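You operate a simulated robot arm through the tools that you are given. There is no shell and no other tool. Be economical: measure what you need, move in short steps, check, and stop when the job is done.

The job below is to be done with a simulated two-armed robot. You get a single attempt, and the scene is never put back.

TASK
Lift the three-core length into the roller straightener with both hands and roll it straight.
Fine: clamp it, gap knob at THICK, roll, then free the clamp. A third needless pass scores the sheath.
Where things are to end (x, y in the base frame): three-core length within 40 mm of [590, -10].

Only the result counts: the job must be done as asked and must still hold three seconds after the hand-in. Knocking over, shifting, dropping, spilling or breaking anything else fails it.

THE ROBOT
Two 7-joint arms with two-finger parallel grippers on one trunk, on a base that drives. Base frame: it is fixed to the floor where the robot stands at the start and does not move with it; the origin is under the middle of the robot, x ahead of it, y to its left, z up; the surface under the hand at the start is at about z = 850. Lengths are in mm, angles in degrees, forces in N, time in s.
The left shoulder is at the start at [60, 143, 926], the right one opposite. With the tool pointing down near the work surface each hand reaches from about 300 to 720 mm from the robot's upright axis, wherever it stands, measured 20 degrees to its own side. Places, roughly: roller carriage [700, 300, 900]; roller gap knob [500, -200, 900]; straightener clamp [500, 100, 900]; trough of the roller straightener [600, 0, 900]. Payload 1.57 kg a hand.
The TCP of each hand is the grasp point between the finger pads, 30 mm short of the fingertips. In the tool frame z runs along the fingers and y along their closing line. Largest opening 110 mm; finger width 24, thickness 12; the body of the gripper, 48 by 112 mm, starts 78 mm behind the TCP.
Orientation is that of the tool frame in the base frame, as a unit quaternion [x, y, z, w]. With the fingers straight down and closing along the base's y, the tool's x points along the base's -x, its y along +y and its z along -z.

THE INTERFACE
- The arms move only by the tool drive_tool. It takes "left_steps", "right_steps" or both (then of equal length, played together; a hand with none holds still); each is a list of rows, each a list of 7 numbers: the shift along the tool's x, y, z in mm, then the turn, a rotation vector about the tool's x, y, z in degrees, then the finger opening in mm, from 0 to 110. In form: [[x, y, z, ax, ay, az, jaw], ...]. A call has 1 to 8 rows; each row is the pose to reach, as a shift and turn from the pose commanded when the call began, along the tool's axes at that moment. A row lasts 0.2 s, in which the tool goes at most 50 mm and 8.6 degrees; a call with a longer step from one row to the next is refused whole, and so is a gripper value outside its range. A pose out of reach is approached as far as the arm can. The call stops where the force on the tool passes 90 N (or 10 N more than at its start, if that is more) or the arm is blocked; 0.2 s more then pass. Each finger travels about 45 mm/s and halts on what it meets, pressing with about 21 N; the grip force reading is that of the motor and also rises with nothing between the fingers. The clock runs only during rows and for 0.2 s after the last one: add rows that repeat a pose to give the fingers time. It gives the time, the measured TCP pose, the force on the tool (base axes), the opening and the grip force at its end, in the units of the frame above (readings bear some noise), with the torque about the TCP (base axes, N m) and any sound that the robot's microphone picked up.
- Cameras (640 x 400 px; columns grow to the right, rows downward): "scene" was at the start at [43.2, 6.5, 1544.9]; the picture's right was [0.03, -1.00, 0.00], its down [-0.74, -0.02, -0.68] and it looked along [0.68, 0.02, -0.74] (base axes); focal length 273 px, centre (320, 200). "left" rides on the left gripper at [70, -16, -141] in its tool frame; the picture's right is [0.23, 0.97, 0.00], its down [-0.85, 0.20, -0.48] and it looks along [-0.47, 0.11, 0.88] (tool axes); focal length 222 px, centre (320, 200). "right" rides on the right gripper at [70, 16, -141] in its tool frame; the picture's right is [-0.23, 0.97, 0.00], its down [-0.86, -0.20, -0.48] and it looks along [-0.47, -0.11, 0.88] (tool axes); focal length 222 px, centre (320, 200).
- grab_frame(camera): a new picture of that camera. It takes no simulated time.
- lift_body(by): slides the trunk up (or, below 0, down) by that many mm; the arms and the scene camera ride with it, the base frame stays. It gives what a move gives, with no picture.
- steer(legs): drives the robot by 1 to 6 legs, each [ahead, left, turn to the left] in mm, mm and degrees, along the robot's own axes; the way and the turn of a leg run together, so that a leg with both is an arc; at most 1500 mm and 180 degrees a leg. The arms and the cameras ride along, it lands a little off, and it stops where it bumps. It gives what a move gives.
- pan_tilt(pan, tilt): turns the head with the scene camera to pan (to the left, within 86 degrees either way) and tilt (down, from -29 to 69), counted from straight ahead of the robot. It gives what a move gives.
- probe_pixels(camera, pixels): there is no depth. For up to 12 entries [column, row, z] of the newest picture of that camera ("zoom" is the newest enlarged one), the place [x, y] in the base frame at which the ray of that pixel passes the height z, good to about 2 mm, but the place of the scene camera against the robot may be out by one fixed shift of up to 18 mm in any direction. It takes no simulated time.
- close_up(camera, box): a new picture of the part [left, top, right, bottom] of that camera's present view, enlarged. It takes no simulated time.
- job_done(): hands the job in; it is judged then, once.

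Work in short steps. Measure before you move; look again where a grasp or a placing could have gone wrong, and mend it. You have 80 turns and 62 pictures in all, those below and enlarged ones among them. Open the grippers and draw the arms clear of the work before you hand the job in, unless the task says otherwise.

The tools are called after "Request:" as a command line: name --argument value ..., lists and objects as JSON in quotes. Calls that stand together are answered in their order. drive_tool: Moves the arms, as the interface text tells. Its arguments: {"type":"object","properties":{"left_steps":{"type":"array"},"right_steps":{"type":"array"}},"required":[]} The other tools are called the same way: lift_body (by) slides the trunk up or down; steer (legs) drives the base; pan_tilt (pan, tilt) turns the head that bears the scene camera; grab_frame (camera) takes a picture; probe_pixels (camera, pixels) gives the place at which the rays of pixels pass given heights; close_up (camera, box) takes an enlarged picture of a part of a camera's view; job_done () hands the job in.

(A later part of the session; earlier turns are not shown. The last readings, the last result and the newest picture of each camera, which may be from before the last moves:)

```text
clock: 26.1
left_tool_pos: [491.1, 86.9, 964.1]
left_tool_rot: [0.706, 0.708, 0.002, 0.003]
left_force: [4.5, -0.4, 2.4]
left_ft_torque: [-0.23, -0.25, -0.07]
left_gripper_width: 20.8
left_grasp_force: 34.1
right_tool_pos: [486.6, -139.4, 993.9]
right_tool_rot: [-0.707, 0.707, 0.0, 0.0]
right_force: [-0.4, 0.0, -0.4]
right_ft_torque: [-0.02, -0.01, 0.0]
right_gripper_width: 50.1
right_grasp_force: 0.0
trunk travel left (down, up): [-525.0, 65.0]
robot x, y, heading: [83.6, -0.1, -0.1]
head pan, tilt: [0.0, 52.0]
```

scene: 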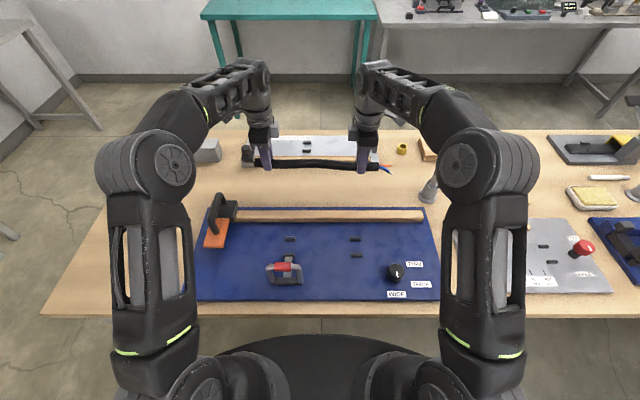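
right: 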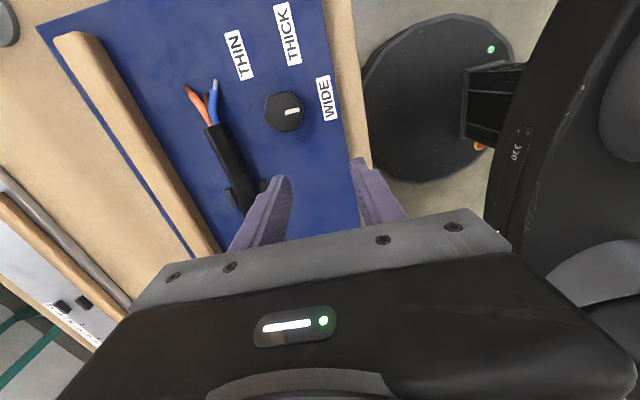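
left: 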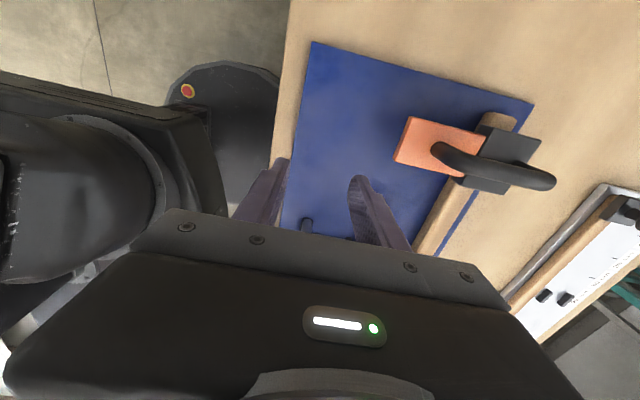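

It yields toward −x. I loosen to a straddle (32 mm) and drag along an arc of R≈93 to about 45°, monitoring forces.

Request:
drive_tool --left_steps '[[0, 0, 0, 0, 0, 0, 32], [0, -8, 1, 0, 0, 0, 32], [0, -20, 2, 0, 0, 0, 32], [0, -32, 6, 0, 0, 0, 32], [0, -43, 11, 0, 0, 0, 32], [0, -54, 18, 0, 0, 0, 32], [0, -60, 23, 0, 0, 0, 32]]'

Request:
close_up --camera "scene" --box '[220, 180, 380, 280]'

```text
clock: 27.7
left_tool_pos: [427.1, 87.3, 939.3]
left_tool_rot: [0.706, 0.708, 0.001, 0.0]
left_force: [-0.9, 0.9, -0.4]
left_ft_torque: [-0.02, 0.02, -0.03]
left_gripper_width: 31.9
left_grasp_force: 0.1
right_tool_pos: [486.7, -138.8, 993.9]
right_tool_rot: [-0.707, 0.707, 0.0, 0.001]
right_force: [0.4, -0.2, 1.1]
right_ft_torque: [-0.01, -0.04, 0.02]
right_gripper_width: 50.3
right_grasp_force: 0.0
trunk travel left (down, up): [-525.0, 65.0]
robot x, y, heading: [82.4, 1.6, -0.2]
head pan, tilt: [0.0, 52.0]
```

```text
4.00 times, centred on (300, 230) of scene
```

zoom: 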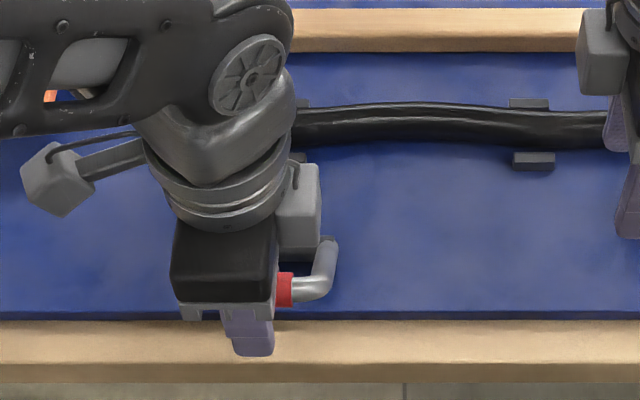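

The handle follows freely toward −x (now ≈45°). I continue down to ≈75°.

Request:
drive_tool --left_steps '[[0, -8, 9, 0, 0, 0, 32], [0, -13, 20, 0, 0, 0, 32], [0, -17, 31, 0, 0, 0, 32], [0, -19, 41, 0, 0, 0, 32]]'

Request:
grab_frame --camera "left"

Request:
close_up --camera "scene" --box '[220, 190, 380, 290]'

```text
clock: 28.7
left_tool_pos: [408.6, 86.9, 897.1]
left_tool_rot: [0.706, 0.708, 0.001, 0.0]
left_force: [0.3, 0.5, 0.2]
left_ft_torque: [-0.02, 0.0, 0.01]
left_gripper_width: 32.6
left_grasp_force: 0.2
right_tool_pos: [485.4, -138.7, 994.3]
right_tool_rot: [-0.707, 0.708, 0.0, 0.002]
right_force: [0.3, 0.5, 0.0]
right_ft_torque: [0.0, 0.02, -0.02]
right_gripper_width: 50.0
right_grasp_force: 0.2
trunk travel left (down, up): [-525.0, 65.0]
robot x, y, heading: [81.0, -1.7, 0.3]
head pan, tilt: [0.0, 52.0]
```

```text
29 pictures are left
```

left: 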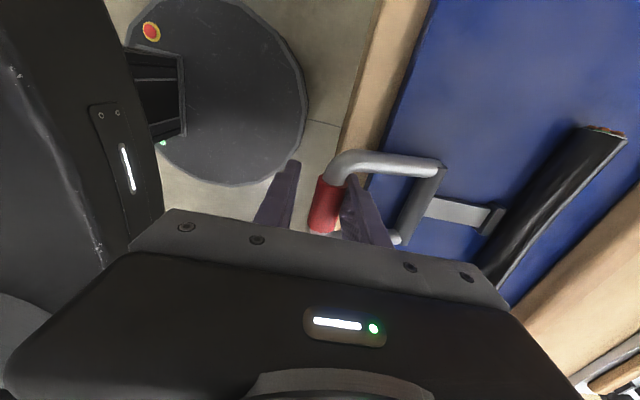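

```text
4.00 times, centred on (300, 240) of scene
```

zoom: 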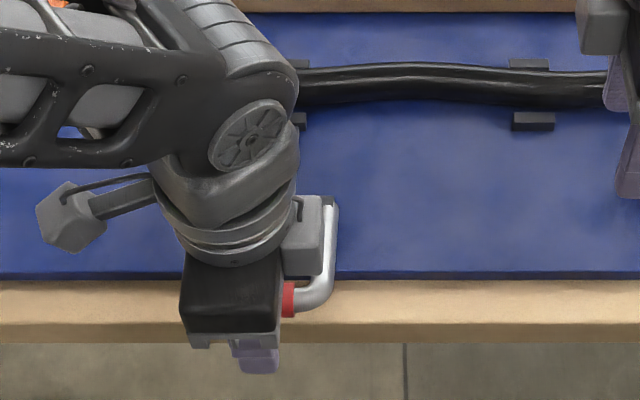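

The handle is down ≈75° with no resistance. I release upward and will press it down from above with closed fingers to its end stop.

Request:
drive_tool --left_steps '[[0, 0, 0, 0, 0, 0, 50], [0, 0, -20, 0, 0, 0, 50], [0, 0, -45, 0, 0, 0, 50], [0, 0, -50, 0, 0, 0, 20], [0, 0, -50, 0, 0, 0, 0], [0, 0, -50, 0, 0, 0, 0], [0, 0, -50, 0, 0, 0, 0]]'

Request:
grab_frame --camera "left"

```text
clock: 30.3
left_tool_pos: [408.9, 87.1, 947.3]
left_tool_rot: [0.707, 0.707, 0.001, 0.001]
left_force: [0.3, 0.1, 0.0]
left_ft_torque: [0.0, -0.04, 0.02]
left_gripper_width: 0.1
left_grasp_force: 20.6
right_tool_pos: [486.1, -139.8, 993.0]
right_tool_rot: [-0.706, 0.708, 0.0, 0.001]
right_force: [-0.1, -0.3, 0.6]
right_ft_torque: [0.01, -0.04, -0.02]
right_gripper_width: 50.0
right_grasp_force: 0.1
trunk travel left (down, up): [-525.0, 65.0]
robot x, y, heading: [81.4, 0.5, -0.2]
head pan, tilt: [0.0, 52.0]
```

```text
27 pictures are left
```

left: 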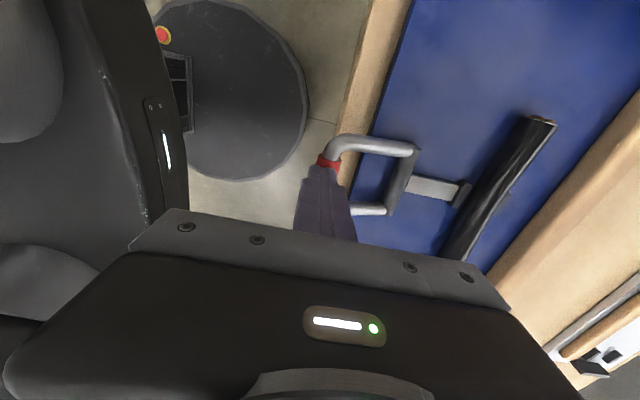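

The handle stayed down; closed fingers are right above the grip (328,160). I press down in small steps watching force.

Request:
probe_pixels --camera "left" --pixels '[[328, 160, 880], [328, 160, 895], [405, 150, 870], [460, 195, 870]]'

Request:
drive_tool --left_steps '[[0, -2, 10, 0, 0, 0, 0], [0, -3, 18, 0, 0, 0, 0], [0, -4, 24, 0, 0, 0, 0], [0, -4, 30, 0, 0, 0, 0], [0, -4, 36, 0, 0, 0, 0]]'

```text
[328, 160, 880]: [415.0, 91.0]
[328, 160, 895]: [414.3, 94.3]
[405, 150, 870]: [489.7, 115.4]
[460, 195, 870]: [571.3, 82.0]
```

```text
clock: 30.9
left_tool_pos: [407.6, 87.5, 942.1]
left_tool_rot: [0.706, 0.708, 0.008, 0.007]
left_force: [-20.9, 12.1, 65.4]
left_ft_torque: [0.37, 0.14, 0.12]
left_gripper_width: 0.0
left_grasp_force: 20.8
right_tool_pos: [481.6, -137.4, 997.3]
right_tool_rot: [0.707, -0.707, 0.0, -0.001]
right_force: [0.0, 0.1, 0.5]
right_ft_torque: [0.01, -0.01, 0.01]
right_gripper_width: 50.0
right_grasp_force: 0.1
trunk travel left (down, up): [-525.0, 65.0]
robot x, y, heading: [78.6, -1.0, 0.1]
head pan, tilt: [0.0, 52.0]
stopped in row 2 (left hand): the force on the tool passed its limit at 106 N (the readings are from after the stop); the commanded pose is now the measured one
```

Firm stop at tip z≈912 — handle is at its end stop. I raise and inspect clamp and cable.

Request:
drive_tool --left_steps '[[0, 0, -20, 0, 0, 0, 0], [0, 0, -50, 0, 0, 0, 20], [40, 0, -90, 0, 0, 0, 50], [80, 0, -100, 0, 0, 0, 50], [120, 0, -100, 0, 0, 0, 50]]'

Request:
close_up --camera "scene" --box '[210, 170, 370, 270]'

```text
refused: row 3 steps farther than a row can; nothing moved
```

```text
4.00 times, centred on (290, 220) of scene
```

zoom: 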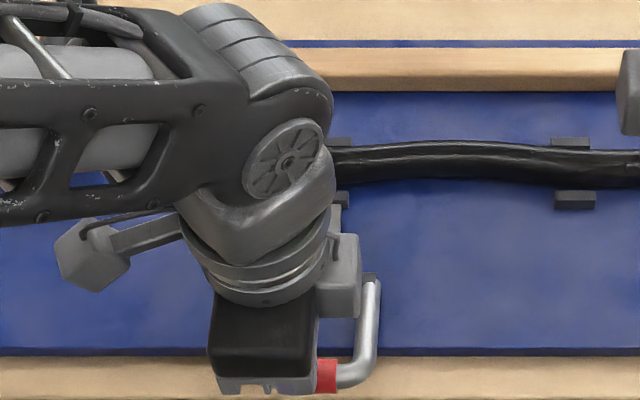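

The step was too long; I repeat with shorter steps.

Request:
drive_tool --left_steps '[[0, 0, -20, 0, 0, 0, 0], [0, 0, -50, 0, 0, 0, 20], [30, 0, -80, 0, 0, 0, 50], [70, 0, -90, 0, 0, 0, 50], [110, 0, -90, 0, 0, 0, 50], [150, 0, -90, 0, 0, 0, 50]]'

Request:
close_up --camera "scene" --box '[210, 170, 370, 270]'

```text
clock: 32.3
left_tool_pos: [408.4, 238.0, 1026.7]
left_tool_rot: [0.706, 0.708, 0.005, 0.007]
left_force: [0.0, 0.1, -0.2]
left_ft_torque: [0.0, -0.02, 0.0]
left_gripper_width: 49.8
left_grasp_force: 0.1
right_tool_pos: [486.3, -137.9, 995.0]
right_tool_rot: [-0.706, 0.708, 0.002, 0.001]
right_force: [0.1, 0.8, 1.0]
right_ft_torque: [0.01, 0.01, 0.01]
right_gripper_width: 49.9
right_grasp_force: 0.0
trunk travel left (down, up): [-525.0, 65.0]
robot x, y, heading: [80.7, -1.4, 0.2]
head pan, tilt: [0.0, 52.0]
```

```text
4.00 times, centred on (290, 220) of scene
```

zoom: 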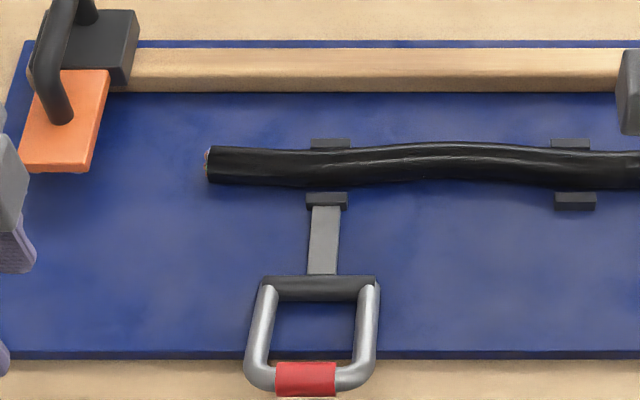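

The handle now leans ≈65° to its stop: clamped. Next the knob: I turn the right hand back to the default orientation above (508,−187).

Request:
drive_tool --right_steps '[[6, -3, 0, 0, 0, 8.5, 70], [12, -6, 0, 0, 0, 17, 70], [18, -9, 0, 0, 0, 25.5, 70], [24, -12, 0, 0, 0, 34, 70], [30, -15, 0, 0, 0, 42.5, 70], [36, -18, 0, 0, 0, 51, 70], [42, -20, 0, 0, 0, 59.5, 70], [49, -22, 0, 0, 0, 68, 70]]'

Request:
drive_tool --right_steps '[[0, 0, 0, 0, 0, 8, 70], [0, 0, 0, 0, 0, 15, 70], [0, 0, 0, 0, 0, 22, 70], [0, 0, 0, 0, 0, 22, 70]]'

Request:
close_up --camera "right" --box '[160, 40, 480, 240]'

```text
clock: 34.1
left_tool_pos: [407.8, 236.9, 1026.4]
left_tool_rot: [0.706, 0.708, 0.005, 0.006]
left_force: [-0.1, -0.4, 0.2]
left_ft_torque: [0.0, 0.02, 0.02]
left_gripper_width: 50.2
left_grasp_force: 0.1
right_tool_pos: [508.4, -188.3, 994.4]
right_tool_rot: [-0.189, 0.982, 0.0, 0.0]
right_force: [-0.1, -0.6, 0.0]
right_ft_torque: [0.0, 0.0, 0.01]
right_gripper_width: 70.0
right_grasp_force: 0.0
trunk travel left (down, up): [-525.0, 65.0]
robot x, y, heading: [80.8, 1.9, -0.1]
head pan, tilt: [0.0, 52.0]
```

```text
clock: 35.1
left_tool_pos: [408.9, 237.6, 1026.0]
left_tool_rot: [0.706, 0.708, 0.005, 0.006]
left_force: [0.8, -0.5, -0.1]
left_ft_torque: [0.04, 0.01, -0.01]
left_gripper_width: 50.1
left_grasp_force: 0.1
right_tool_pos: [506.9, -187.5, 994.3]
right_tool_rot: [0.002, 1.0, 0.0, -0.001]
right_force: [0.0, -0.5, 0.0]
right_ft_torque: [-0.02, -0.02, -0.03]
right_gripper_width: 70.0
right_grasp_force: 0.1
trunk travel left (down, up): [-525.0, 65.0]
robot x, y, heading: [81.6, 1.4, -0.1]
head pan, tilt: [0.0, 52.0]
```

```text
2.00 times, centred on (320, 140) of right
```

zoom: 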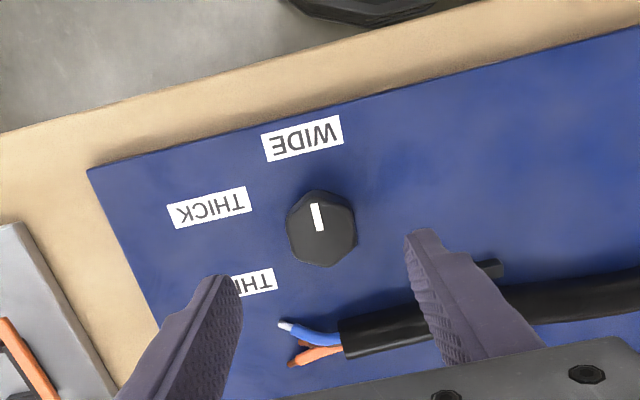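

I probe the mark, knob top outline and labels from this view.

Request:
probe_pixels --camera "zoom" --pixels '[[321, 229, 890], [314, 205, 890], [288, 215, 890], [356, 215, 890], [318, 195, 890], [325, 260, 862], [322, 265, 865], [303, 138, 862], [210, 207, 862], [258, 283, 862], [288, 232, 870], [357, 240, 870]]'

Request:
close_up --camera "scene" --box '[330, 200, 450, 275]'

```text
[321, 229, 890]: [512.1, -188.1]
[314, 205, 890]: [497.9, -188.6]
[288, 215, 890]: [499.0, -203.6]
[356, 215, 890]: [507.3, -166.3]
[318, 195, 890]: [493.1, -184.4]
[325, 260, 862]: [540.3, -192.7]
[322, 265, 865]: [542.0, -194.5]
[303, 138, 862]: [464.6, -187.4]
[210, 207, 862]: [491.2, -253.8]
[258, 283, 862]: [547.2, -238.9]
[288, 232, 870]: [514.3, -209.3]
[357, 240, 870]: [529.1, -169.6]
```

```text
5.33 times, centred on (390, 238) of scene
```

zoom: 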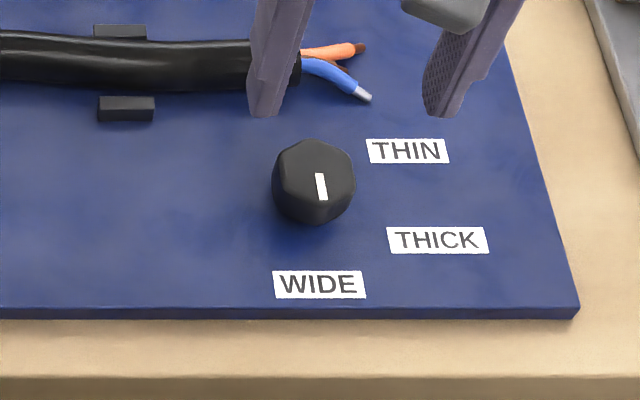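

I triangulate the knob top with the scene view as well.

Request:
probe_pixels --camera "zoom" --pixels '[[321, 174, 880], [321, 200, 880], [321, 174, 890], [321, 200, 890], [321, 174, 900], [321, 200, 900], [276, 185, 890], [355, 185, 890], [318, 285, 862], [437, 241, 862], [408, 151, 862], [315, 226, 862]]'

Request:
probe_pixels --camera "right" --pixels '[[320.5, 154.5, 880], [317, 142.5, 880], [320.5, 154.5, 900], [317, 142.5, 900]]'

```text
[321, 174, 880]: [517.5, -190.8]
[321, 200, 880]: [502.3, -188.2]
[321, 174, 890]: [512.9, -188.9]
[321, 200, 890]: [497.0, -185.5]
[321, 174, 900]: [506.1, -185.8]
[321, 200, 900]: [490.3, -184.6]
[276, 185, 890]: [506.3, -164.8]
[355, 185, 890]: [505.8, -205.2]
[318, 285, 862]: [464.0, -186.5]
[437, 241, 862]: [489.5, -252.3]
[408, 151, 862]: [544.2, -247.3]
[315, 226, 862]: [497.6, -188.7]
```

```text
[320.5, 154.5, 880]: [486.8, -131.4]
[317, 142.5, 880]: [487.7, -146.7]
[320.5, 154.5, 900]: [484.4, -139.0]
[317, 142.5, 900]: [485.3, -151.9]
```

Knob centre ≈(513,−187), top z≈890, pointer exactly at WIDE (−x); THICK lies ≈60–70° counter-clockwise. I descend around the knob.

Request:
drive_tool --right_steps '[[-3, 0, 25, 0, 0, 0, 70], [-6, 1, 50, 0, 0, 0, 70], [-6, 1, 75, 0, 0, 0, 70], [-6, 1, 90, 0, 0, 0, 70], [-6, 1, 97, 0, 0, 0, 70]]'

Request:
drive_tool --right_steps '[[0, 0, 0, 0, 0, 0, 50], [0, 0, 0, 0, 0, 0, 30], [0, 0, 0, 0, 0, 0, 25], [0, 0, 0, 0, 0, 0, 25]]'

```text
clock: 36.3
left_tool_pos: [408.6, 236.9, 1025.4]
left_tool_rot: [0.706, 0.708, 0.005, 0.006]
left_force: [-0.1, 0.1, -0.4]
left_ft_torque: [0.01, 0.02, 0.01]
left_gripper_width: 50.0
left_grasp_force: 0.0
right_tool_pos: [512.9, -185.9, 896.4]
right_tool_rot: [0.0, 1.0, 0.001, 0.0]
right_force: [0.7, 0.4, -0.7]
right_ft_torque: [-0.01, -0.01, 0.01]
right_gripper_width: 70.1
right_grasp_force: 0.1
trunk travel left (down, up): [-525.0, 65.0]
robot x, y, heading: [84.5, 0.3, -0.1]
head pan, tilt: [0.0, 52.0]
```

```text
clock: 37.3
left_tool_pos: [408.1, 236.2, 1027.3]
left_tool_rot: [0.706, 0.708, 0.006, 0.005]
left_force: [0.3, 0.5, -0.1]
left_ft_torque: [0.0, 0.0, -0.01]
left_gripper_width: 50.0
left_grasp_force: 0.0
right_tool_pos: [513.5, -187.7, 897.2]
right_tool_rot: [0.001, 1.0, 0.001, 0.0]
right_force: [0.8, -10.2, 0.5]
right_ft_torque: [-0.34, -0.03, 0.02]
right_gripper_width: 39.8
right_grasp_force: 29.2
trunk travel left (down, up): [-525.0, 65.0]
robot x, y, heading: [79.2, -0.1, 0.1]
head pan, tilt: [0.0, 52.0]
```

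Gripped (39.8 mm). I turn it counter-clockwise (tool −z) 64° in 8° rows.

Request:
drive_tool --right_steps '[[0, -0.5, 0, 0, 0, -8, 25], [0, -1, 0, 0, 0, -16, 25], [0, -1, 0, 0, 0, -24, 25], [0, -1, 0, 0, 0, -32, 25], [0, -1, 0, 0, 0, -40, 25], [0, -1, 0, 0, 0, -48, 25], [0, -1, 0, 0, 0, -56, 25], [0, -1, 0, 0, 0, -64, 25]]'

```text
clock: 39.1
left_tool_pos: [408.3, 238.6, 1025.7]
left_tool_rot: [0.706, 0.708, 0.005, 0.007]
left_force: [0.0, 0.0, 1.0]
left_ft_torque: [0.03, 0.02, -0.02]
left_gripper_width: 50.1
left_grasp_force: 0.0
right_tool_pos: [511.8, -186.3, 896.7]
right_tool_rot: [-0.53, 0.848, 0.002, -0.002]
right_force: [-4.5, 7.5, -10.3]
right_ft_torque: [-0.23, 0.5, -0.04]
right_gripper_width: 39.3
right_grasp_force: 44.9
trunk travel left (down, up): [-525.0, 65.0]
robot x, y, heading: [77.6, 0.8, 0.0]
head pan, tilt: [0.0, 52.0]
```

Turned 64°. I open, rise and look at the pointer.

Request:
drive_tool --right_steps '[[0, 0, 0, 0, 0, 0, 70], [0, 0, 0, 0, 0, 0, 70], [0, 0, -30, 0, 0, 0, 70], [0, 0, -70, 0, 0, 0, 70], [0, 0, -110, 0, 0, 0, 70]]'

Request:
close_up --camera "scene" --box '[330, 200, 450, 275]'

Request:
grab_frame --camera "right"

```text
clock: 40.3
left_tool_pos: [407.4, 236.7, 1027.5]
left_tool_rot: [0.706, 0.708, 0.005, 0.006]
left_force: [0.5, -0.3, 1.0]
left_ft_torque: [0.0, 0.02, -0.01]
left_gripper_width: 50.2
left_grasp_force: 0.1
right_tool_pos: [513.3, -187.6, 1008.6]
right_tool_rot: [-0.53, 0.848, 0.001, 0.0]
right_force: [-0.2, 0.3, 0.0]
right_ft_torque: [-0.01, -0.02, 0.02]
right_gripper_width: 69.7
right_grasp_force: 0.0
trunk travel left (down, up): [-525.0, 65.0]
robot x, y, heading: [79.6, -1.6, -0.3]
head pan, tilt: [0.0, 52.0]
```

```text
5.33 times, centred on (390, 238) of scene
```

zoom: 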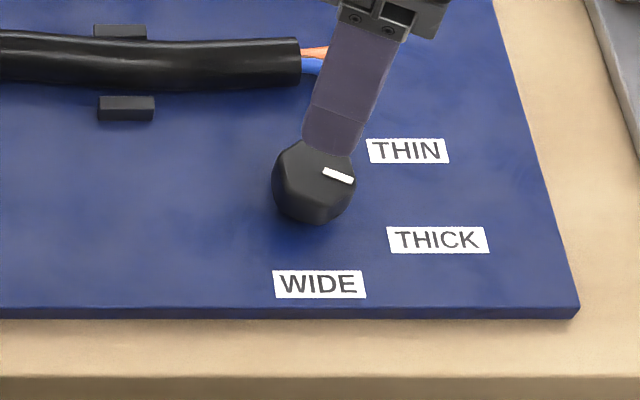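

```text
21 pictures are left
```

right: 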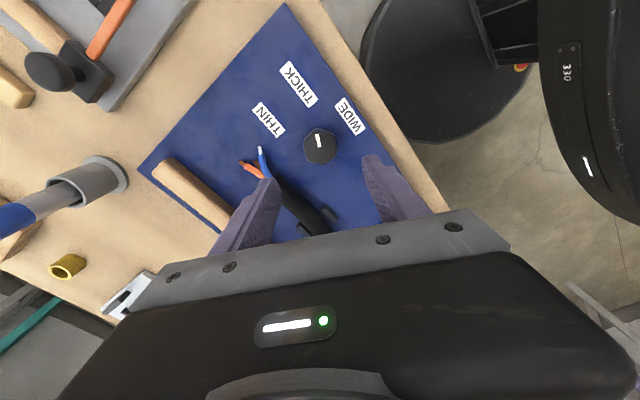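

I probe the mark ends for its actual angle.

Request:
probe_pixels --camera "zoom" --pixels '[[324, 171, 890], [353, 181, 890]]'

Request:
probe_pixels --camera "right" --pixels '[[319, 148, 890], [318, 134, 890], [299, 83, 862], [349, 116, 862], [268, 119, 862]]'

```text
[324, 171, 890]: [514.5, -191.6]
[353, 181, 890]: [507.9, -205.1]
```

```text
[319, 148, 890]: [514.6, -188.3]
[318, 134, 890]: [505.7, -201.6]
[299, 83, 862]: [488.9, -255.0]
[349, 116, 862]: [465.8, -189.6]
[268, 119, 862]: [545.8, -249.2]
```

Pointer reads ≈60–64°, between the label's edge and centre direction: THICK. Now prepare the roll: shift the robot 50 ahead and 100 right so the left hand covers the carriage's whole run.

Request:
steer --legs '[[50, -100, 0]]'

Request:
drive_tool --left_steps '[[0, 0, 0, 0, 0, -8.5, 80], [0, 10, 0, 0, 0, -17, 80], [10, 20, 0, 0, 0, -25.5, 80], [30, 30, 0, 0, 0, -34, 80], [50, 50, 0, 0, 0, -42.5, 80], [70, 70, 0, 0, 0, -51, 80], [90, 90, 0, 0, 0, -59.5, 80], [110, 110, 0, 0, 0, -68, 80]]' --right_steps '[[0, 0, -10, 0, 0, 8, 70], [10, 10, -20, 0, 0, 16, 70], [20, 20, -30, 0, 0, 24, 70], [40, 30, -30, 0, 0, 32, 70], [60, 40, -30, 0, 0, 40, 70], [80, 50, -30, 0, 0, 48, 70], [100, 60, -30, 0, 0, 56, 70], [120, 70, -30, 0, 0, 64, 70]]'

```text
clock: 41.5
left_tool_pos: [458.8, 134.2, 1026.8]
left_tool_rot: [0.707, 0.708, 0.005, 0.005]
left_force: [-0.3, 0.4, 0.0]
left_ft_torque: [0.02, 0.02, 0.04]
left_gripper_width: 50.2
left_grasp_force: 0.0
right_tool_pos: [564.2, -289.7, 1007.8]
right_tool_rot: [-0.529, 0.849, 0.001, 0.0]
right_force: [-0.4, -0.3, -0.7]
right_ft_torque: [0.07, 0.05, 0.01]
right_gripper_width: 69.8
right_grasp_force: 0.0
trunk travel left (down, up): [-525.0, 65.0]
robot x, y, heading: [131.3, -101.2, 0.1]
head pan, tilt: [0.0, 52.0]
```

```text
clock: 43.3
left_tool_pos: [569.1, 246.2, 1028.9]
left_tool_rot: [0.188, 0.982, 0.001, 0.008]
left_force: [0.4, 0.0, -0.3]
left_ft_torque: [0.01, 0.03, -0.03]
left_gripper_width: 80.0
left_grasp_force: 0.1
right_tool_pos: [448.1, -366.5, 1037.5]
right_tool_rot: [0.001, 1.0, 0.001, 0.0]
right_force: [0.2, 0.6, -0.7]
right_ft_torque: [0.01, -0.03, -0.01]
right_gripper_width: 70.1
right_grasp_force: 0.0
trunk travel left (down, up): [-525.0, 65.0]
robot x, y, heading: [130.5, -97.2, -0.1]
head pan, tilt: [0.0, 52.0]
```

I finish the left hand's turn and view the carriage handle with left and scene cameras.

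Request:
drive_tool --left_steps '[[0, 0, 0, 0, 0, -8, 80], [0, 0, 0, 0, 0, -16, 80], [0, 0, 0, 0, 0, -21.7, 80], [0, 0, 0, 0, 0, -21.7, 80]]'

Request:
grab_frame --camera "left"

Request:
close_up --camera "scene" --box '[130, 130, 450, 330]'

```text
clock: 44.3
left_tool_pos: [568.9, 245.8, 1029.0]
left_tool_rot: [0.001, 1.0, -0.001, 0.008]
left_force: [0.0, 0.2, -0.1]
left_ft_torque: [-0.02, -0.01, 0.01]
left_gripper_width: 80.0
left_grasp_force: 0.0
right_tool_pos: [447.4, -366.7, 1037.3]
right_tool_rot: [0.0, 1.0, 0.002, 0.0]
right_force: [-0.2, 0.3, 0.4]
right_ft_torque: [-0.02, 0.0, -0.03]
right_gripper_width: 70.1
right_grasp_force: 0.0
trunk travel left (down, up): [-525.0, 65.0]
robot x, y, heading: [133.9, -98.5, 0.2]
head pan, tilt: [0.0, 52.0]
```

```text
20 pictures are left
```

left: 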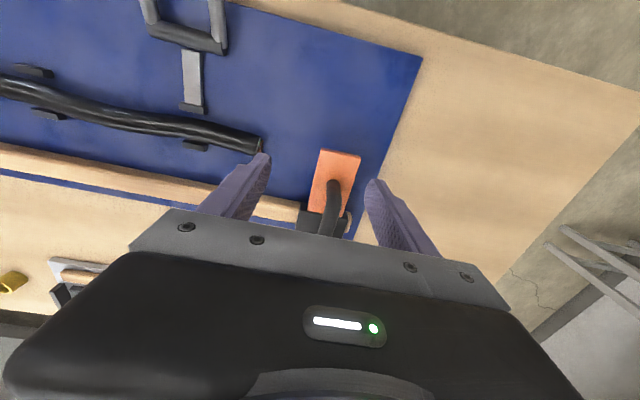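

```text
2.00 times, centred on (290, 230) of scene
```

zoom: 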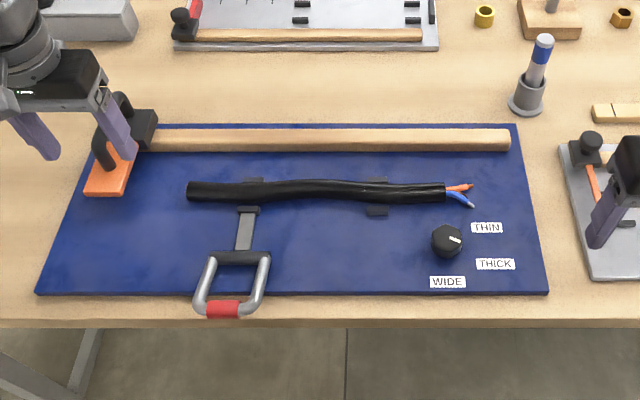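

I probe handle points in both views at several heights.

Request:
probe_pixels --camera "left" --pixels '[[334, 184, 890], [334, 184, 910], [334, 184, 930], [327, 232, 910], [327, 232, 930], [327, 232, 950], [327, 232, 970], [340, 155, 880], [318, 210, 880]]'

Request:
probe_pixels --camera "zoom" --pixels '[[108, 165, 890], [98, 140, 910], [98, 140, 930], [98, 140, 950], [122, 97, 930], [122, 97, 950], [122, 97, 970], [107, 193, 880], [112, 120, 950]]'

```text
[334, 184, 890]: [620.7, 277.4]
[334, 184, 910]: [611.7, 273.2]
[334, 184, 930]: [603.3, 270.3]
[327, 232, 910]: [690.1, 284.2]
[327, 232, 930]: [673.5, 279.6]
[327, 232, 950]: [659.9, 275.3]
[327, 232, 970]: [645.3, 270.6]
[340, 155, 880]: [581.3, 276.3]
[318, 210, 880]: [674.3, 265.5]
```

```text
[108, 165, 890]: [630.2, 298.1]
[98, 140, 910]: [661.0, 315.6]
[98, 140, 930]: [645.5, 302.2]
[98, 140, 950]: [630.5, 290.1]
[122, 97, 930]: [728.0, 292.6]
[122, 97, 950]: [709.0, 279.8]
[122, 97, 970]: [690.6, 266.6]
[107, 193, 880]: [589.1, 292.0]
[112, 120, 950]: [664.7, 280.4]
```

Handle bar runs along x at ≈(662,277,950). I move above it and view again.

Request:
drive_tool --left_steps '[[-25, 8, 0, 0, 0, 0, 70], [-50, 16, 0, 0, 0, 0, 70], [-75, 24, 5, 0, 0, 0, 70], [-93, 31, 15, 0, 0, 0, 70], [-93, 31, 25, 0, 0, 0, 70]]'

Request:
close_up --camera "left" --box '[200, 120, 440, 270]'

Request:
close_up --camera "scene" --box '[130, 140, 290, 240]'

```text
clock: 45.5
left_tool_pos: [662.1, 277.4, 1004.7]
left_tool_rot: [0.002, 1.0, 0.0, 0.007]
left_force: [-0.6, 0.0, -1.6]
left_ft_torque: [0.03, 0.0, 0.02]
left_gripper_width: 70.0
left_grasp_force: 0.2
right_tool_pos: [448.2, -365.4, 1037.8]
right_tool_rot: [0.001, 1.0, 0.001, 0.001]
right_force: [-0.6, 0.8, 0.2]
right_ft_torque: [0.03, 0.01, 0.0]
right_gripper_width: 69.9
right_grasp_force: 0.1
trunk travel left (down, up): [-525.0, 65.0]
robot x, y, heading: [133.5, -102.5, -0.0]
head pan, tilt: [0.0, 52.0]
```

```text
2.67 times, centred on (320, 195) of left
```

zoom: 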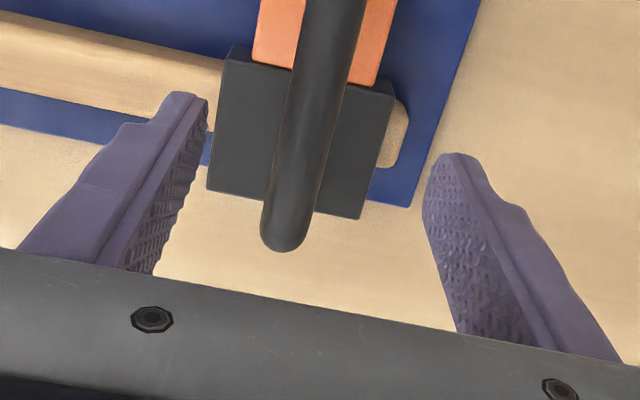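

```text
4.00 times, centred on (210, 190) of scene
```

zoom: 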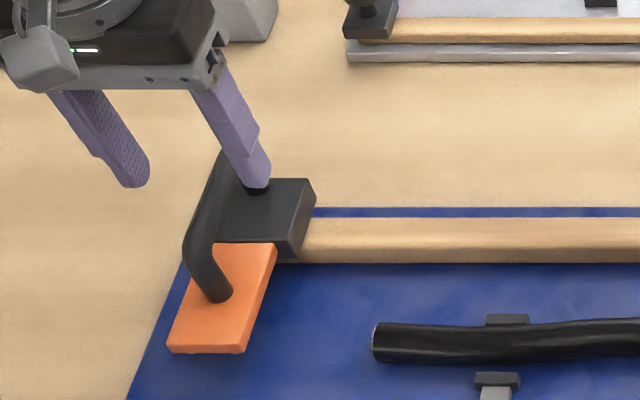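

Handle bar is between the fingers. I descend to z≈950 and close.

Request:
drive_tool --left_steps '[[0, 0, 15, 0, 0, 0, 70], [0, 0, 30, 0, 0, 0, 70], [0, 0, 45, 0, 0, 0, 70], [0, 0, 54, 0, 0, 0, 70], [0, 0, 54, 0, 0, 0, 40], [0, 0, 54, 0, 0, 0, 10], [0, 0, 54, 0, 0, 0, 10], [0, 0, 54, 0, 0, 0, 10]]'

Request:
close_up --camera "scene" --box '[130, 140, 290, 240]'

```text
clock: 47.3
left_tool_pos: [662.0, 273.8, 951.8]
left_tool_rot: [0.003, 1.0, -0.002, 0.007]
left_force: [-1.3, -11.6, -3.7]
left_ft_torque: [0.14, 0.07, 0.11]
left_gripper_width: 20.7
left_grasp_force: 6.0
right_tool_pos: [446.7, -366.7, 1036.8]
right_tool_rot: [0.001, 1.0, 0.002, 0.0]
right_force: [0.2, 0.5, 0.1]
right_ft_torque: [-0.01, 0.0, 0.0]
right_gripper_width: 70.3
right_grasp_force: 0.1
trunk travel left (down, up): [-525.0, 65.0]
robot x, y, heading: [128.4, -101.7, -0.1]
head pan, tilt: [0.0, 52.0]
```

```text
4.00 times, centred on (210, 190) of scene
```

zoom: 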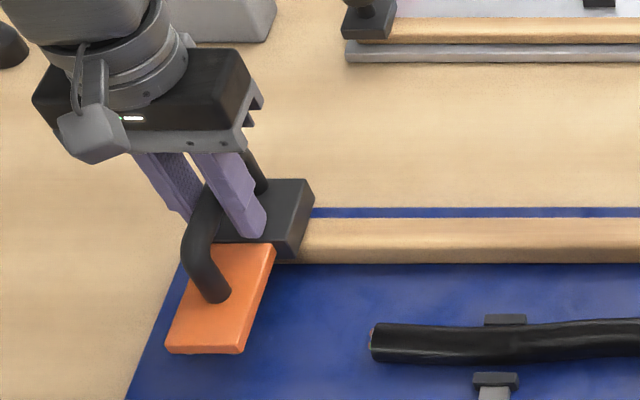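

Handle held (20.7 mm). I push the carriage toward −y: first 100 mm up to the cable end.

Request:
drive_tool --left_steps '[[0, -12, 0, 0, 0, 0, 10], [0, -27, 0, 0, 0, 0, 10], [0, -42, 0, 0, 0, 0, 10], [0, -57, 0, 0, 0, 0, 10], [0, -72, 0, 0, 0, 0, 10], [0, -87, 0, 0, 0, 0, 10], [0, -102, 0, 0, 0, 0, 10]]'

Request:
close_up --camera "scene" --box '[130, 130, 450, 330]'

```text
clock: 48.9
left_tool_pos: [662.5, 175.1, 951.7]
left_tool_rot: [0.001, 1.0, 0.0, 0.008]
left_force: [4.4, -1.0, 2.9]
left_ft_torque: [0.16, -0.41, 0.25]
left_gripper_width: 17.9
left_grasp_force: 33.0
right_tool_pos: [447.3, -365.1, 1037.2]
right_tool_rot: [0.001, 1.0, 0.0, -0.001]
right_force: [0.1, 0.3, 0.1]
right_ft_torque: [0.02, 0.01, 0.04]
right_gripper_width: 70.1
right_grasp_force: 0.1
trunk travel left (down, up): [-525.0, 65.0]
robot x, y, heading: [127.7, -101.8, 0.1]
head pan, tilt: [0.0, 52.0]
```

```text
2.00 times, centred on (290, 230) of scene
```

zoom: 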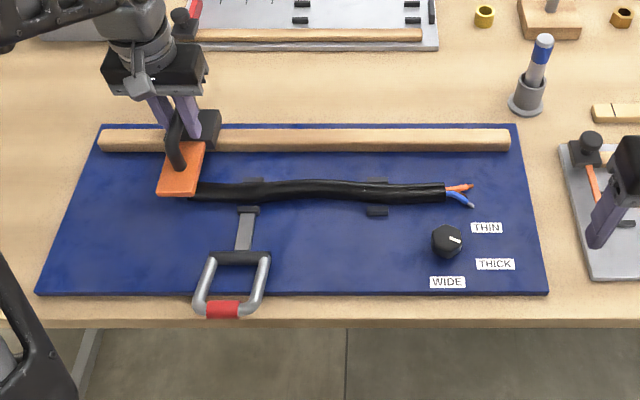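

The carriage slides freely and its pad is over the cable end. I continue the pass.

Request:
drive_tool --left_steps '[[0, -15, 0, 0, 0, 0, 10], [0, -32, 0, 0, 0, 0, 10], [0, -50, 0, 0, 0, 0, 10], [0, -68, 0, 0, 0, 0, 10], [0, -86, 0, 0, 0, 0, 10], [0, -104, 0, 0, 0, 0, 10], [0, -122, 0, 0, 0, 0, 10], [0, -140, 0, 0, 0, 0, 10]]'

Request:
close_up --camera "scene" --box '[130, 130, 450, 330]'

```text
clock: 50.7
left_tool_pos: [663.1, 33.3, 949.8]
left_tool_rot: [0.001, 1.0, -0.001, 0.008]
left_force: [7.9, -1.0, 9.7]
left_ft_torque: [0.08, 0.76, 0.18]
left_gripper_width: 17.7
left_grasp_force: 32.8
right_tool_pos: [448.8, -366.3, 1037.1]
right_tool_rot: [0.001, 1.0, 0.001, 0.001]
right_force: [0.9, -0.3, 0.2]
right_ft_torque: [0.01, -0.03, -0.01]
right_gripper_width: 70.2
right_grasp_force: 0.2
trunk travel left (down, up): [-525.0, 65.0]
robot x, y, heading: [130.3, -98.2, -0.1]
head pan, tilt: [0.0, 52.0]
```

```text
2.00 times, centred on (290, 230) of scene
```

zoom: 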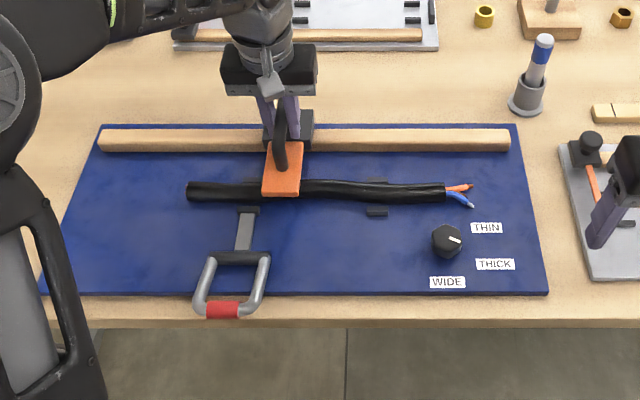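

Cable stays in place while the pad rolls over it; forces are low. I continue another 140 mm, then the rest.

Request:
drive_tool --left_steps '[[0, -15, 0, 0, 0, 0, 10], [0, -32, 0, 0, 0, 0, 10], [0, -50, 0, 0, 0, 0, 10], [0, -68, 0, 0, 0, 0, 10], [0, -86, 0, 0, 0, 0, 10], [0, -104, 0, 0, 0, 0, 10], [0, -122, 0, 0, 0, 0, 10], [0, -140, 0, 0, 0, 0, 10]]'

Request:
drive_tool --left_steps '[[0, -15, 0, 0, 0, 0, 10], [0, -32, 0, 0, 0, 0, 10], [0, -50, 0, 0, 0, 0, 10], [0, -68, 0, 0, 0, 0, 10], [0, -86, 0, 0, 0, 0, 10], [0, -104, 0, 0, 0, 0, 10], [0, -120, 0, 0, 0, 0, 10]]'

Request:
close_up --camera "scene" --box '[130, 130, 450, 330]'

```text
clock: 52.5
left_tool_pos: [662.5, -106.6, 951.5]
left_tool_rot: [0.002, 1.0, -0.001, 0.008]
left_force: [10.0, -1.3, 2.6]
left_ft_torque: [0.13, 0.6, 0.23]
left_gripper_width: 17.6
left_grasp_force: 32.2
right_tool_pos: [449.1, -365.7, 1036.9]
right_tool_rot: [0.001, 1.0, 0.001, -0.001]
right_force: [-0.2, -0.2, 0.1]
right_ft_torque: [0.05, -0.03, 0.01]
right_gripper_width: 69.9
right_grasp_force: 0.1
trunk travel left (down, up): [-525.0, 65.0]
robot x, y, heading: [130.2, -102.7, -0.0]
head pan, tilt: [0.0, 52.0]
```

```text
clock: 54.1
left_tool_pos: [661.9, -226.3, 951.7]
left_tool_rot: [0.002, 1.0, -0.001, 0.007]
left_force: [9.4, -0.9, 4.6]
left_ft_torque: [0.1, 0.5, 0.22]
left_gripper_width: 17.7
left_grasp_force: 32.6
right_tool_pos: [448.6, -365.7, 1036.0]
right_tool_rot: [0.001, 1.0, 0.002, 0.0]
right_force: [-0.1, 0.2, 0.9]
right_ft_torque: [-0.03, -0.02, -0.01]
right_gripper_width: 70.3
right_grasp_force: 0.0
trunk travel left (down, up): [-525.0, 65.0]
robot x, y, heading: [130.5, -100.1, 0.2]
head pan, tilt: [0.0, 52.0]
```

```text
2.00 times, centred on (290, 230) of scene
```

zoom: 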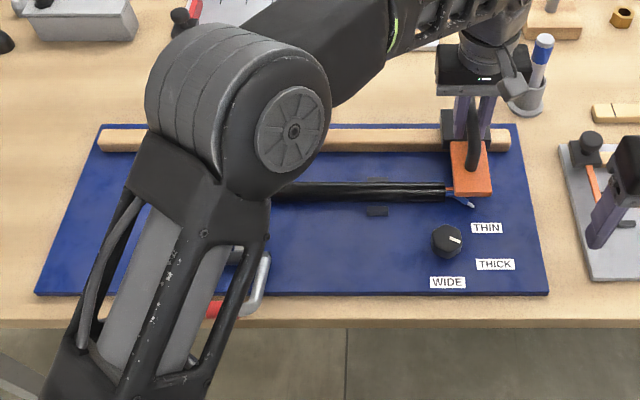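

The visible cable already looks straighter. I finish the stroke 35 mm further to be fully past the end.

Request:
drive_tool --left_steps '[[0, -12, 0, 0, 0, 0, 10], [0, -24, 0, 0, 0, 0, 10], [0, -35, 0, 0, 0, 0, 10], [0, -35, 0, 0, 0, 0, 10]]'

Request:
grab_frame --camera "left"

Request:
close_up --camera "right" --box '[320, 0, 640, 200]'

```text
clock: 55.1
left_tool_pos: [662.7, -248.7, 950.6]
left_tool_rot: [-0.001, 1.0, 0.005, 0.007]
left_force: [-3.1, 50.6, 10.8]
left_ft_torque: [-0.36, 0.54, -0.17]
left_gripper_width: 17.8
left_grasp_force: 32.8
right_tool_pos: [448.0, -359.4, 1038.9]
right_tool_rot: [0.001, 1.0, -0.001, 0.0]
right_force: [-0.7, -0.2, 0.1]
right_ft_torque: [0.02, -0.01, 0.0]
right_gripper_width: 69.8
right_grasp_force: 0.1
trunk travel left (down, up): [-525.0, 65.0]
robot x, y, heading: [129.5, -99.0, -0.1]
head pan, tilt: [0.0, 52.0]
```

```text
12 pictures are left
```

left: 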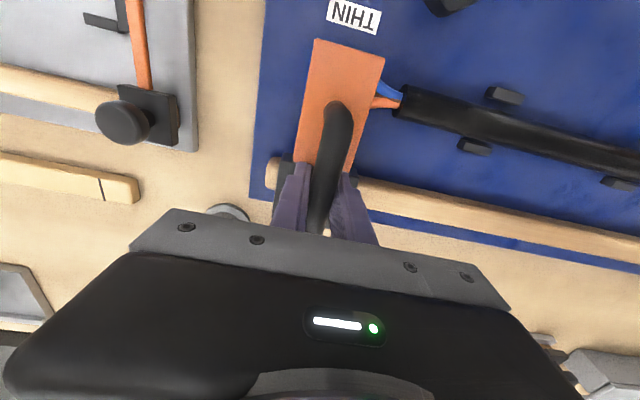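

```text
2.00 times, centred on (480, 100) of right
```

zoom: 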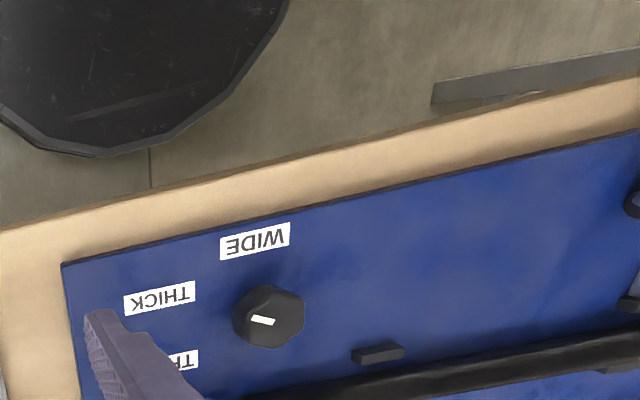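

End stop reached (50 N at y≈−249); the pointer is still at THICK. A return stroke is the second (permitted) pass, so I roll back.

Request:
drive_tool --left_steps '[[0, 18, 0, 0, 0, 0, 10], [0, 34, 0, 0, 0, 0, 10], [0, 50, 0, 0, 0, 0, 10], [0, 68, 0, 0, 0, 0, 10], [0, 86, 0, 0, 0, 0, 10], [0, 104, 0, 0, 0, 0, 10], [0, 122, 0, 0, 0, 0, 10], [0, 140, 0, 0, 0, 0, 10]]'

Request:
drive_tool --left_steps '[[0, 15, 0, 0, 0, 0, 10], [0, 32, 0, 0, 0, 0, 10], [0, 50, 0, 0, 0, 0, 10], [0, 68, 0, 0, 0, 0, 10], [0, 86, 0, 0, 0, 0, 10], [0, 104, 0, 0, 0, 0, 10], [0, 122, 0, 0, 0, 0, 10], [0, 140, 0, 0, 0, 0, 10]]'

Request:
drive_tool --left_steps '[[0, 15, 0, 0, 0, 0, 10], [0, 32, 0, 0, 0, 0, 10], [0, 50, 0, 0, 0, 0, 10], [0, 68, 0, 0, 0, 0, 10], [0, 86, 0, 0, 0, 0, 10], [0, 104, 0, 0, 0, 0, 10], [0, 122, 0, 0, 0, 0, 10], [0, 140, 0, 0, 0, 0, 10]]'

```text
clock: 56.9
left_tool_pos: [662.2, -119.9, 950.9]
left_tool_rot: [0.002, 1.0, 0.0, 0.006]
left_force: [5.8, 1.0, 0.3]
left_ft_torque: [-0.2, -0.14, 0.17]
left_gripper_width: 17.6
left_grasp_force: 32.1
right_tool_pos: [448.5, -365.0, 1036.7]
right_tool_rot: [0.001, 1.0, 0.001, 0.0]
right_force: [-0.4, 0.4, -0.8]
right_ft_torque: [0.04, 0.01, -0.04]
right_gripper_width: 69.7
right_grasp_force: 0.1
trunk travel left (down, up): [-525.0, 65.0]
robot x, y, heading: [133.8, -99.4, 0.1]
head pan, tilt: [0.0, 52.0]
```

```text
clock: 58.7
left_tool_pos: [661.2, 20.5, 951.2]
left_tool_rot: [0.002, 1.0, 0.001, 0.008]
left_force: [0.3, 0.5, 0.3]
left_ft_torque: [-0.16, -0.77, 0.21]
left_gripper_width: 17.5
left_grasp_force: 32.4
right_tool_pos: [447.4, -365.8, 1036.2]
right_tool_rot: [0.001, 1.0, 0.001, -0.001]
right_force: [-0.8, 0.1, 0.3]
right_ft_torque: [0.0, -0.03, -0.03]
right_gripper_width: 70.0
right_grasp_force: 0.1
trunk travel left (down, up): [-525.0, 65.0]
robot x, y, heading: [129.2, -98.2, 0.2]
head pan, tilt: [0.0, 52.0]
```

```text
clock: 60.5
left_tool_pos: [662.6, 160.8, 950.6]
left_tool_rot: [0.002, 1.0, -0.001, 0.007]
left_force: [-3.8, 0.5, -2.0]
left_ft_torque: [-0.18, 0.37, 0.18]
left_gripper_width: 17.9
left_grasp_force: 33.1
right_tool_pos: [447.7, -365.2, 1037.4]
right_tool_rot: [0.002, 1.0, 0.001, 0.0]
right_force: [0.4, -0.3, 0.0]
right_ft_torque: [-0.02, -0.03, 0.02]
right_gripper_width: 70.1
right_grasp_force: 0.1
trunk travel left (down, up): [-525.0, 65.0]
robot x, y, heading: [132.2, -100.5, -0.0]
head pan, tilt: [0.0, 52.0]
```

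I finish the return to y≈274 where the carriage began, then inspect the cable.

Request:
drive_tool --left_steps '[[0, 15, 0, 0, 0, 0, 10], [0, 32, 0, 0, 0, 0, 10], [0, 50, 0, 0, 0, 0, 10], [0, 68, 0, 0, 0, 0, 10], [0, 86, 0, 0, 0, 0, 10], [0, 102, 0, 0, 0, 0, 10], [0, 112, 0, 0, 0, 0, 10]]'

Request:
close_up --camera "scene" --box '[130, 150, 410, 325]'

```text
clock: 62.1
left_tool_pos: [662.7, 272.6, 950.6]
left_tool_rot: [0.001, 1.0, -0.001, 0.008]
left_force: [-7.4, -1.1, -5.8]
left_ft_torque: [-0.08, -0.51, 0.17]
left_gripper_width: 17.6
left_grasp_force: 32.3
right_tool_pos: [447.2, -365.5, 1037.8]
right_tool_rot: [0.001, 1.0, 0.001, -0.001]
right_force: [0.0, -0.4, 0.1]
right_ft_torque: [0.02, 0.01, -0.01]
right_gripper_width: 69.8
right_grasp_force: 0.1
trunk travel left (down, up): [-525.0, 65.0]
robot x, y, heading: [129.6, -102.0, -0.1]
head pan, tilt: [0.0, 52.0]
```

```text
2.29 times, centred on (270, 238) of scene
```

zoom: 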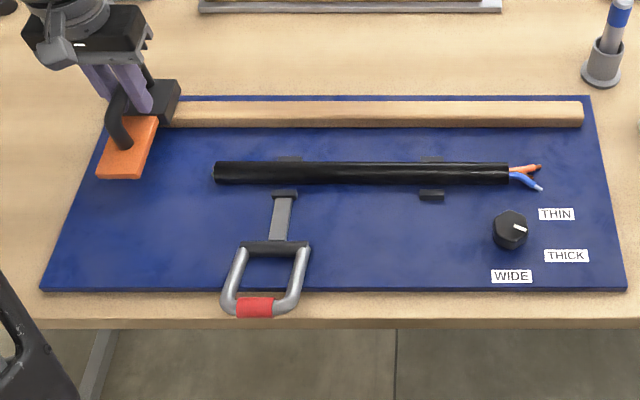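

The cable is now straight between (214,172) and (508,173). I release the carriage handle, rise, and move the robot back/left for the clamp.

Request:
probe_pixels --camera "zoom" --pixels '[[215, 172, 878], [509, 173, 878], [362, 173, 878], [255, 306, 905], [255, 306, 895], [240, 306, 900], [272, 306, 900]]'

Request:
drive_tool --left_steps '[[0, 0, 0, 0, 0, 0, 40], [0, 0, 0, 0, 0, 0, 70], [0, 0, 0, 0, 0, 0, 70], [0, 0, -25, 0, 0, 0, 70], [0, 0, -60, 0, 0, 0, 70], [30, -20, -85, 0, 0, 0, 70], [60, -40, -85, 0, 0, 0, 70]]'

Request:
steer --legs '[[-100, 100, 0]]'

```text
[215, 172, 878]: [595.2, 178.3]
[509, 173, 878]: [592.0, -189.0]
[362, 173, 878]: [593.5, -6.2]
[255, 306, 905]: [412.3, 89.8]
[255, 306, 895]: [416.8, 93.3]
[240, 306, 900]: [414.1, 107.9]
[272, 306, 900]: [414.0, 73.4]
```

```text
clock: 63.7
left_tool_pos: [601.1, 230.9, 1035.7]
left_tool_rot: [0.002, 1.0, 0.0, 0.009]
left_force: [-0.3, 0.5, -0.3]
left_ft_torque: [0.04, -0.02, -0.02]
left_gripper_width: 69.8
left_grasp_force: 0.2
right_tool_pos: [447.1, -365.2, 1037.2]
right_tool_rot: [0.0, 1.0, 0.001, 0.0]
right_force: [0.3, 0.8, -0.1]
right_ft_torque: [0.0, -0.03, 0.0]
right_gripper_width: 69.9
right_grasp_force: 0.0
trunk travel left (down, up): [-525.0, 65.0]
robot x, y, heading: [129.6, -99.1, 0.1]
head pan, tilt: [0.0, 52.0]
```

```text
clock: 65.0
left_tool_pos: [500.2, 332.4, 1034.2]
left_tool_rot: [0.003, 1.0, -0.001, 0.009]
left_force: [-0.3, 0.0, 0.4]
left_ft_torque: [-0.07, -0.01, 0.01]
left_gripper_width: 70.2
left_grasp_force: 0.2
right_tool_pos: [347.2, -265.5, 1038.3]
right_tool_rot: [0.001, 1.0, 0.0, 0.001]
right_force: [-0.3, 0.0, -0.1]
right_ft_torque: [0.02, -0.04, 0.03]
right_gripper_width: 69.9
right_grasp_force: 0.1
trunk travel left (down, up): [-525.0, 65.0]
robot x, y, heading: [26.1, -0.9, 0.0]
head pan, tilt: [0.0, 52.0]
```

Cable centre ≈(593,−6), fine. I bring the left hand with closed fingers to behind the clamp grip (x≈380, y≈88).

Request:
drive_tool --left_steps '[[15, -30, 0, 0, 0, 0, 50], [30, -61, 0, 0, 0, 0, 30], [45, -92, 0, 0, 0, 0, 10], [60, -123, 0, 0, 0, 0, 0], [75, -154, 0, 0, 0, 0, 0], [90, -185, 0, 0, 0, 0, 0], [105, -216, 0, 0, 0, 0, 0], [120, -244, 0, 0, 0, 0, 0]]'

Request:
drive_tool --left_steps '[[0, 0, 30, 0, 0, 0, 0], [0, 0, 60, 0, 0, 0, 0], [0, 0, 85, 0, 0, 0, 0], [0, 0, 105, 0, 0, 0, 0], [0, 0, 122, 0, 0, 0, 0]]'

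Request:
close_up --camera "left" --box '[160, 0, 480, 200]'

```text
clock: 66.8
left_tool_pos: [379.2, 88.0, 1033.4]
left_tool_rot: [0.002, 1.0, -0.001, 0.008]
left_force: [0.5, 1.0, -0.3]
left_ft_torque: [0.09, -0.01, 0.03]
left_gripper_width: 0.0
left_grasp_force: 21.2
right_tool_pos: [347.5, -265.9, 1036.8]
right_tool_rot: [0.001, 1.0, 0.001, 0.0]
right_force: [-0.2, 0.8, 0.1]
right_ft_torque: [0.04, 0.0, 0.01]
right_gripper_width: 70.0
right_grasp_force: 0.1
trunk travel left (down, up): [-525.0, 65.0]
robot x, y, heading: [30.4, -0.9, 0.1]
head pan, tilt: [0.0, 52.0]
```

```text
clock: 68.0
left_tool_pos: [381.4, 87.6, 911.1]
left_tool_rot: [0.002, 1.0, -0.001, 0.008]
left_force: [-0.2, 0.3, -0.5]
left_ft_torque: [0.02, 0.02, 0.0]
left_gripper_width: 0.0
left_grasp_force: 20.8
right_tool_pos: [347.4, -266.0, 1037.8]
right_tool_rot: [0.001, 1.0, 0.0, 0.0]
right_force: [0.1, -1.0, 0.1]
right_ft_torque: [0.01, 0.01, -0.01]
right_gripper_width: 69.7
right_grasp_force: 0.0
trunk travel left (down, up): [-525.0, 65.0]
robot x, y, heading: [31.6, -2.2, -0.3]
head pan, tilt: [0.0, 52.0]
```

```text
2.00 times, centred on (320, 100) of left
```

zoom: 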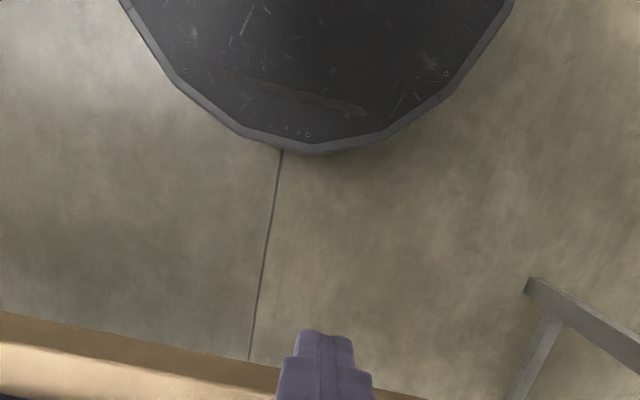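

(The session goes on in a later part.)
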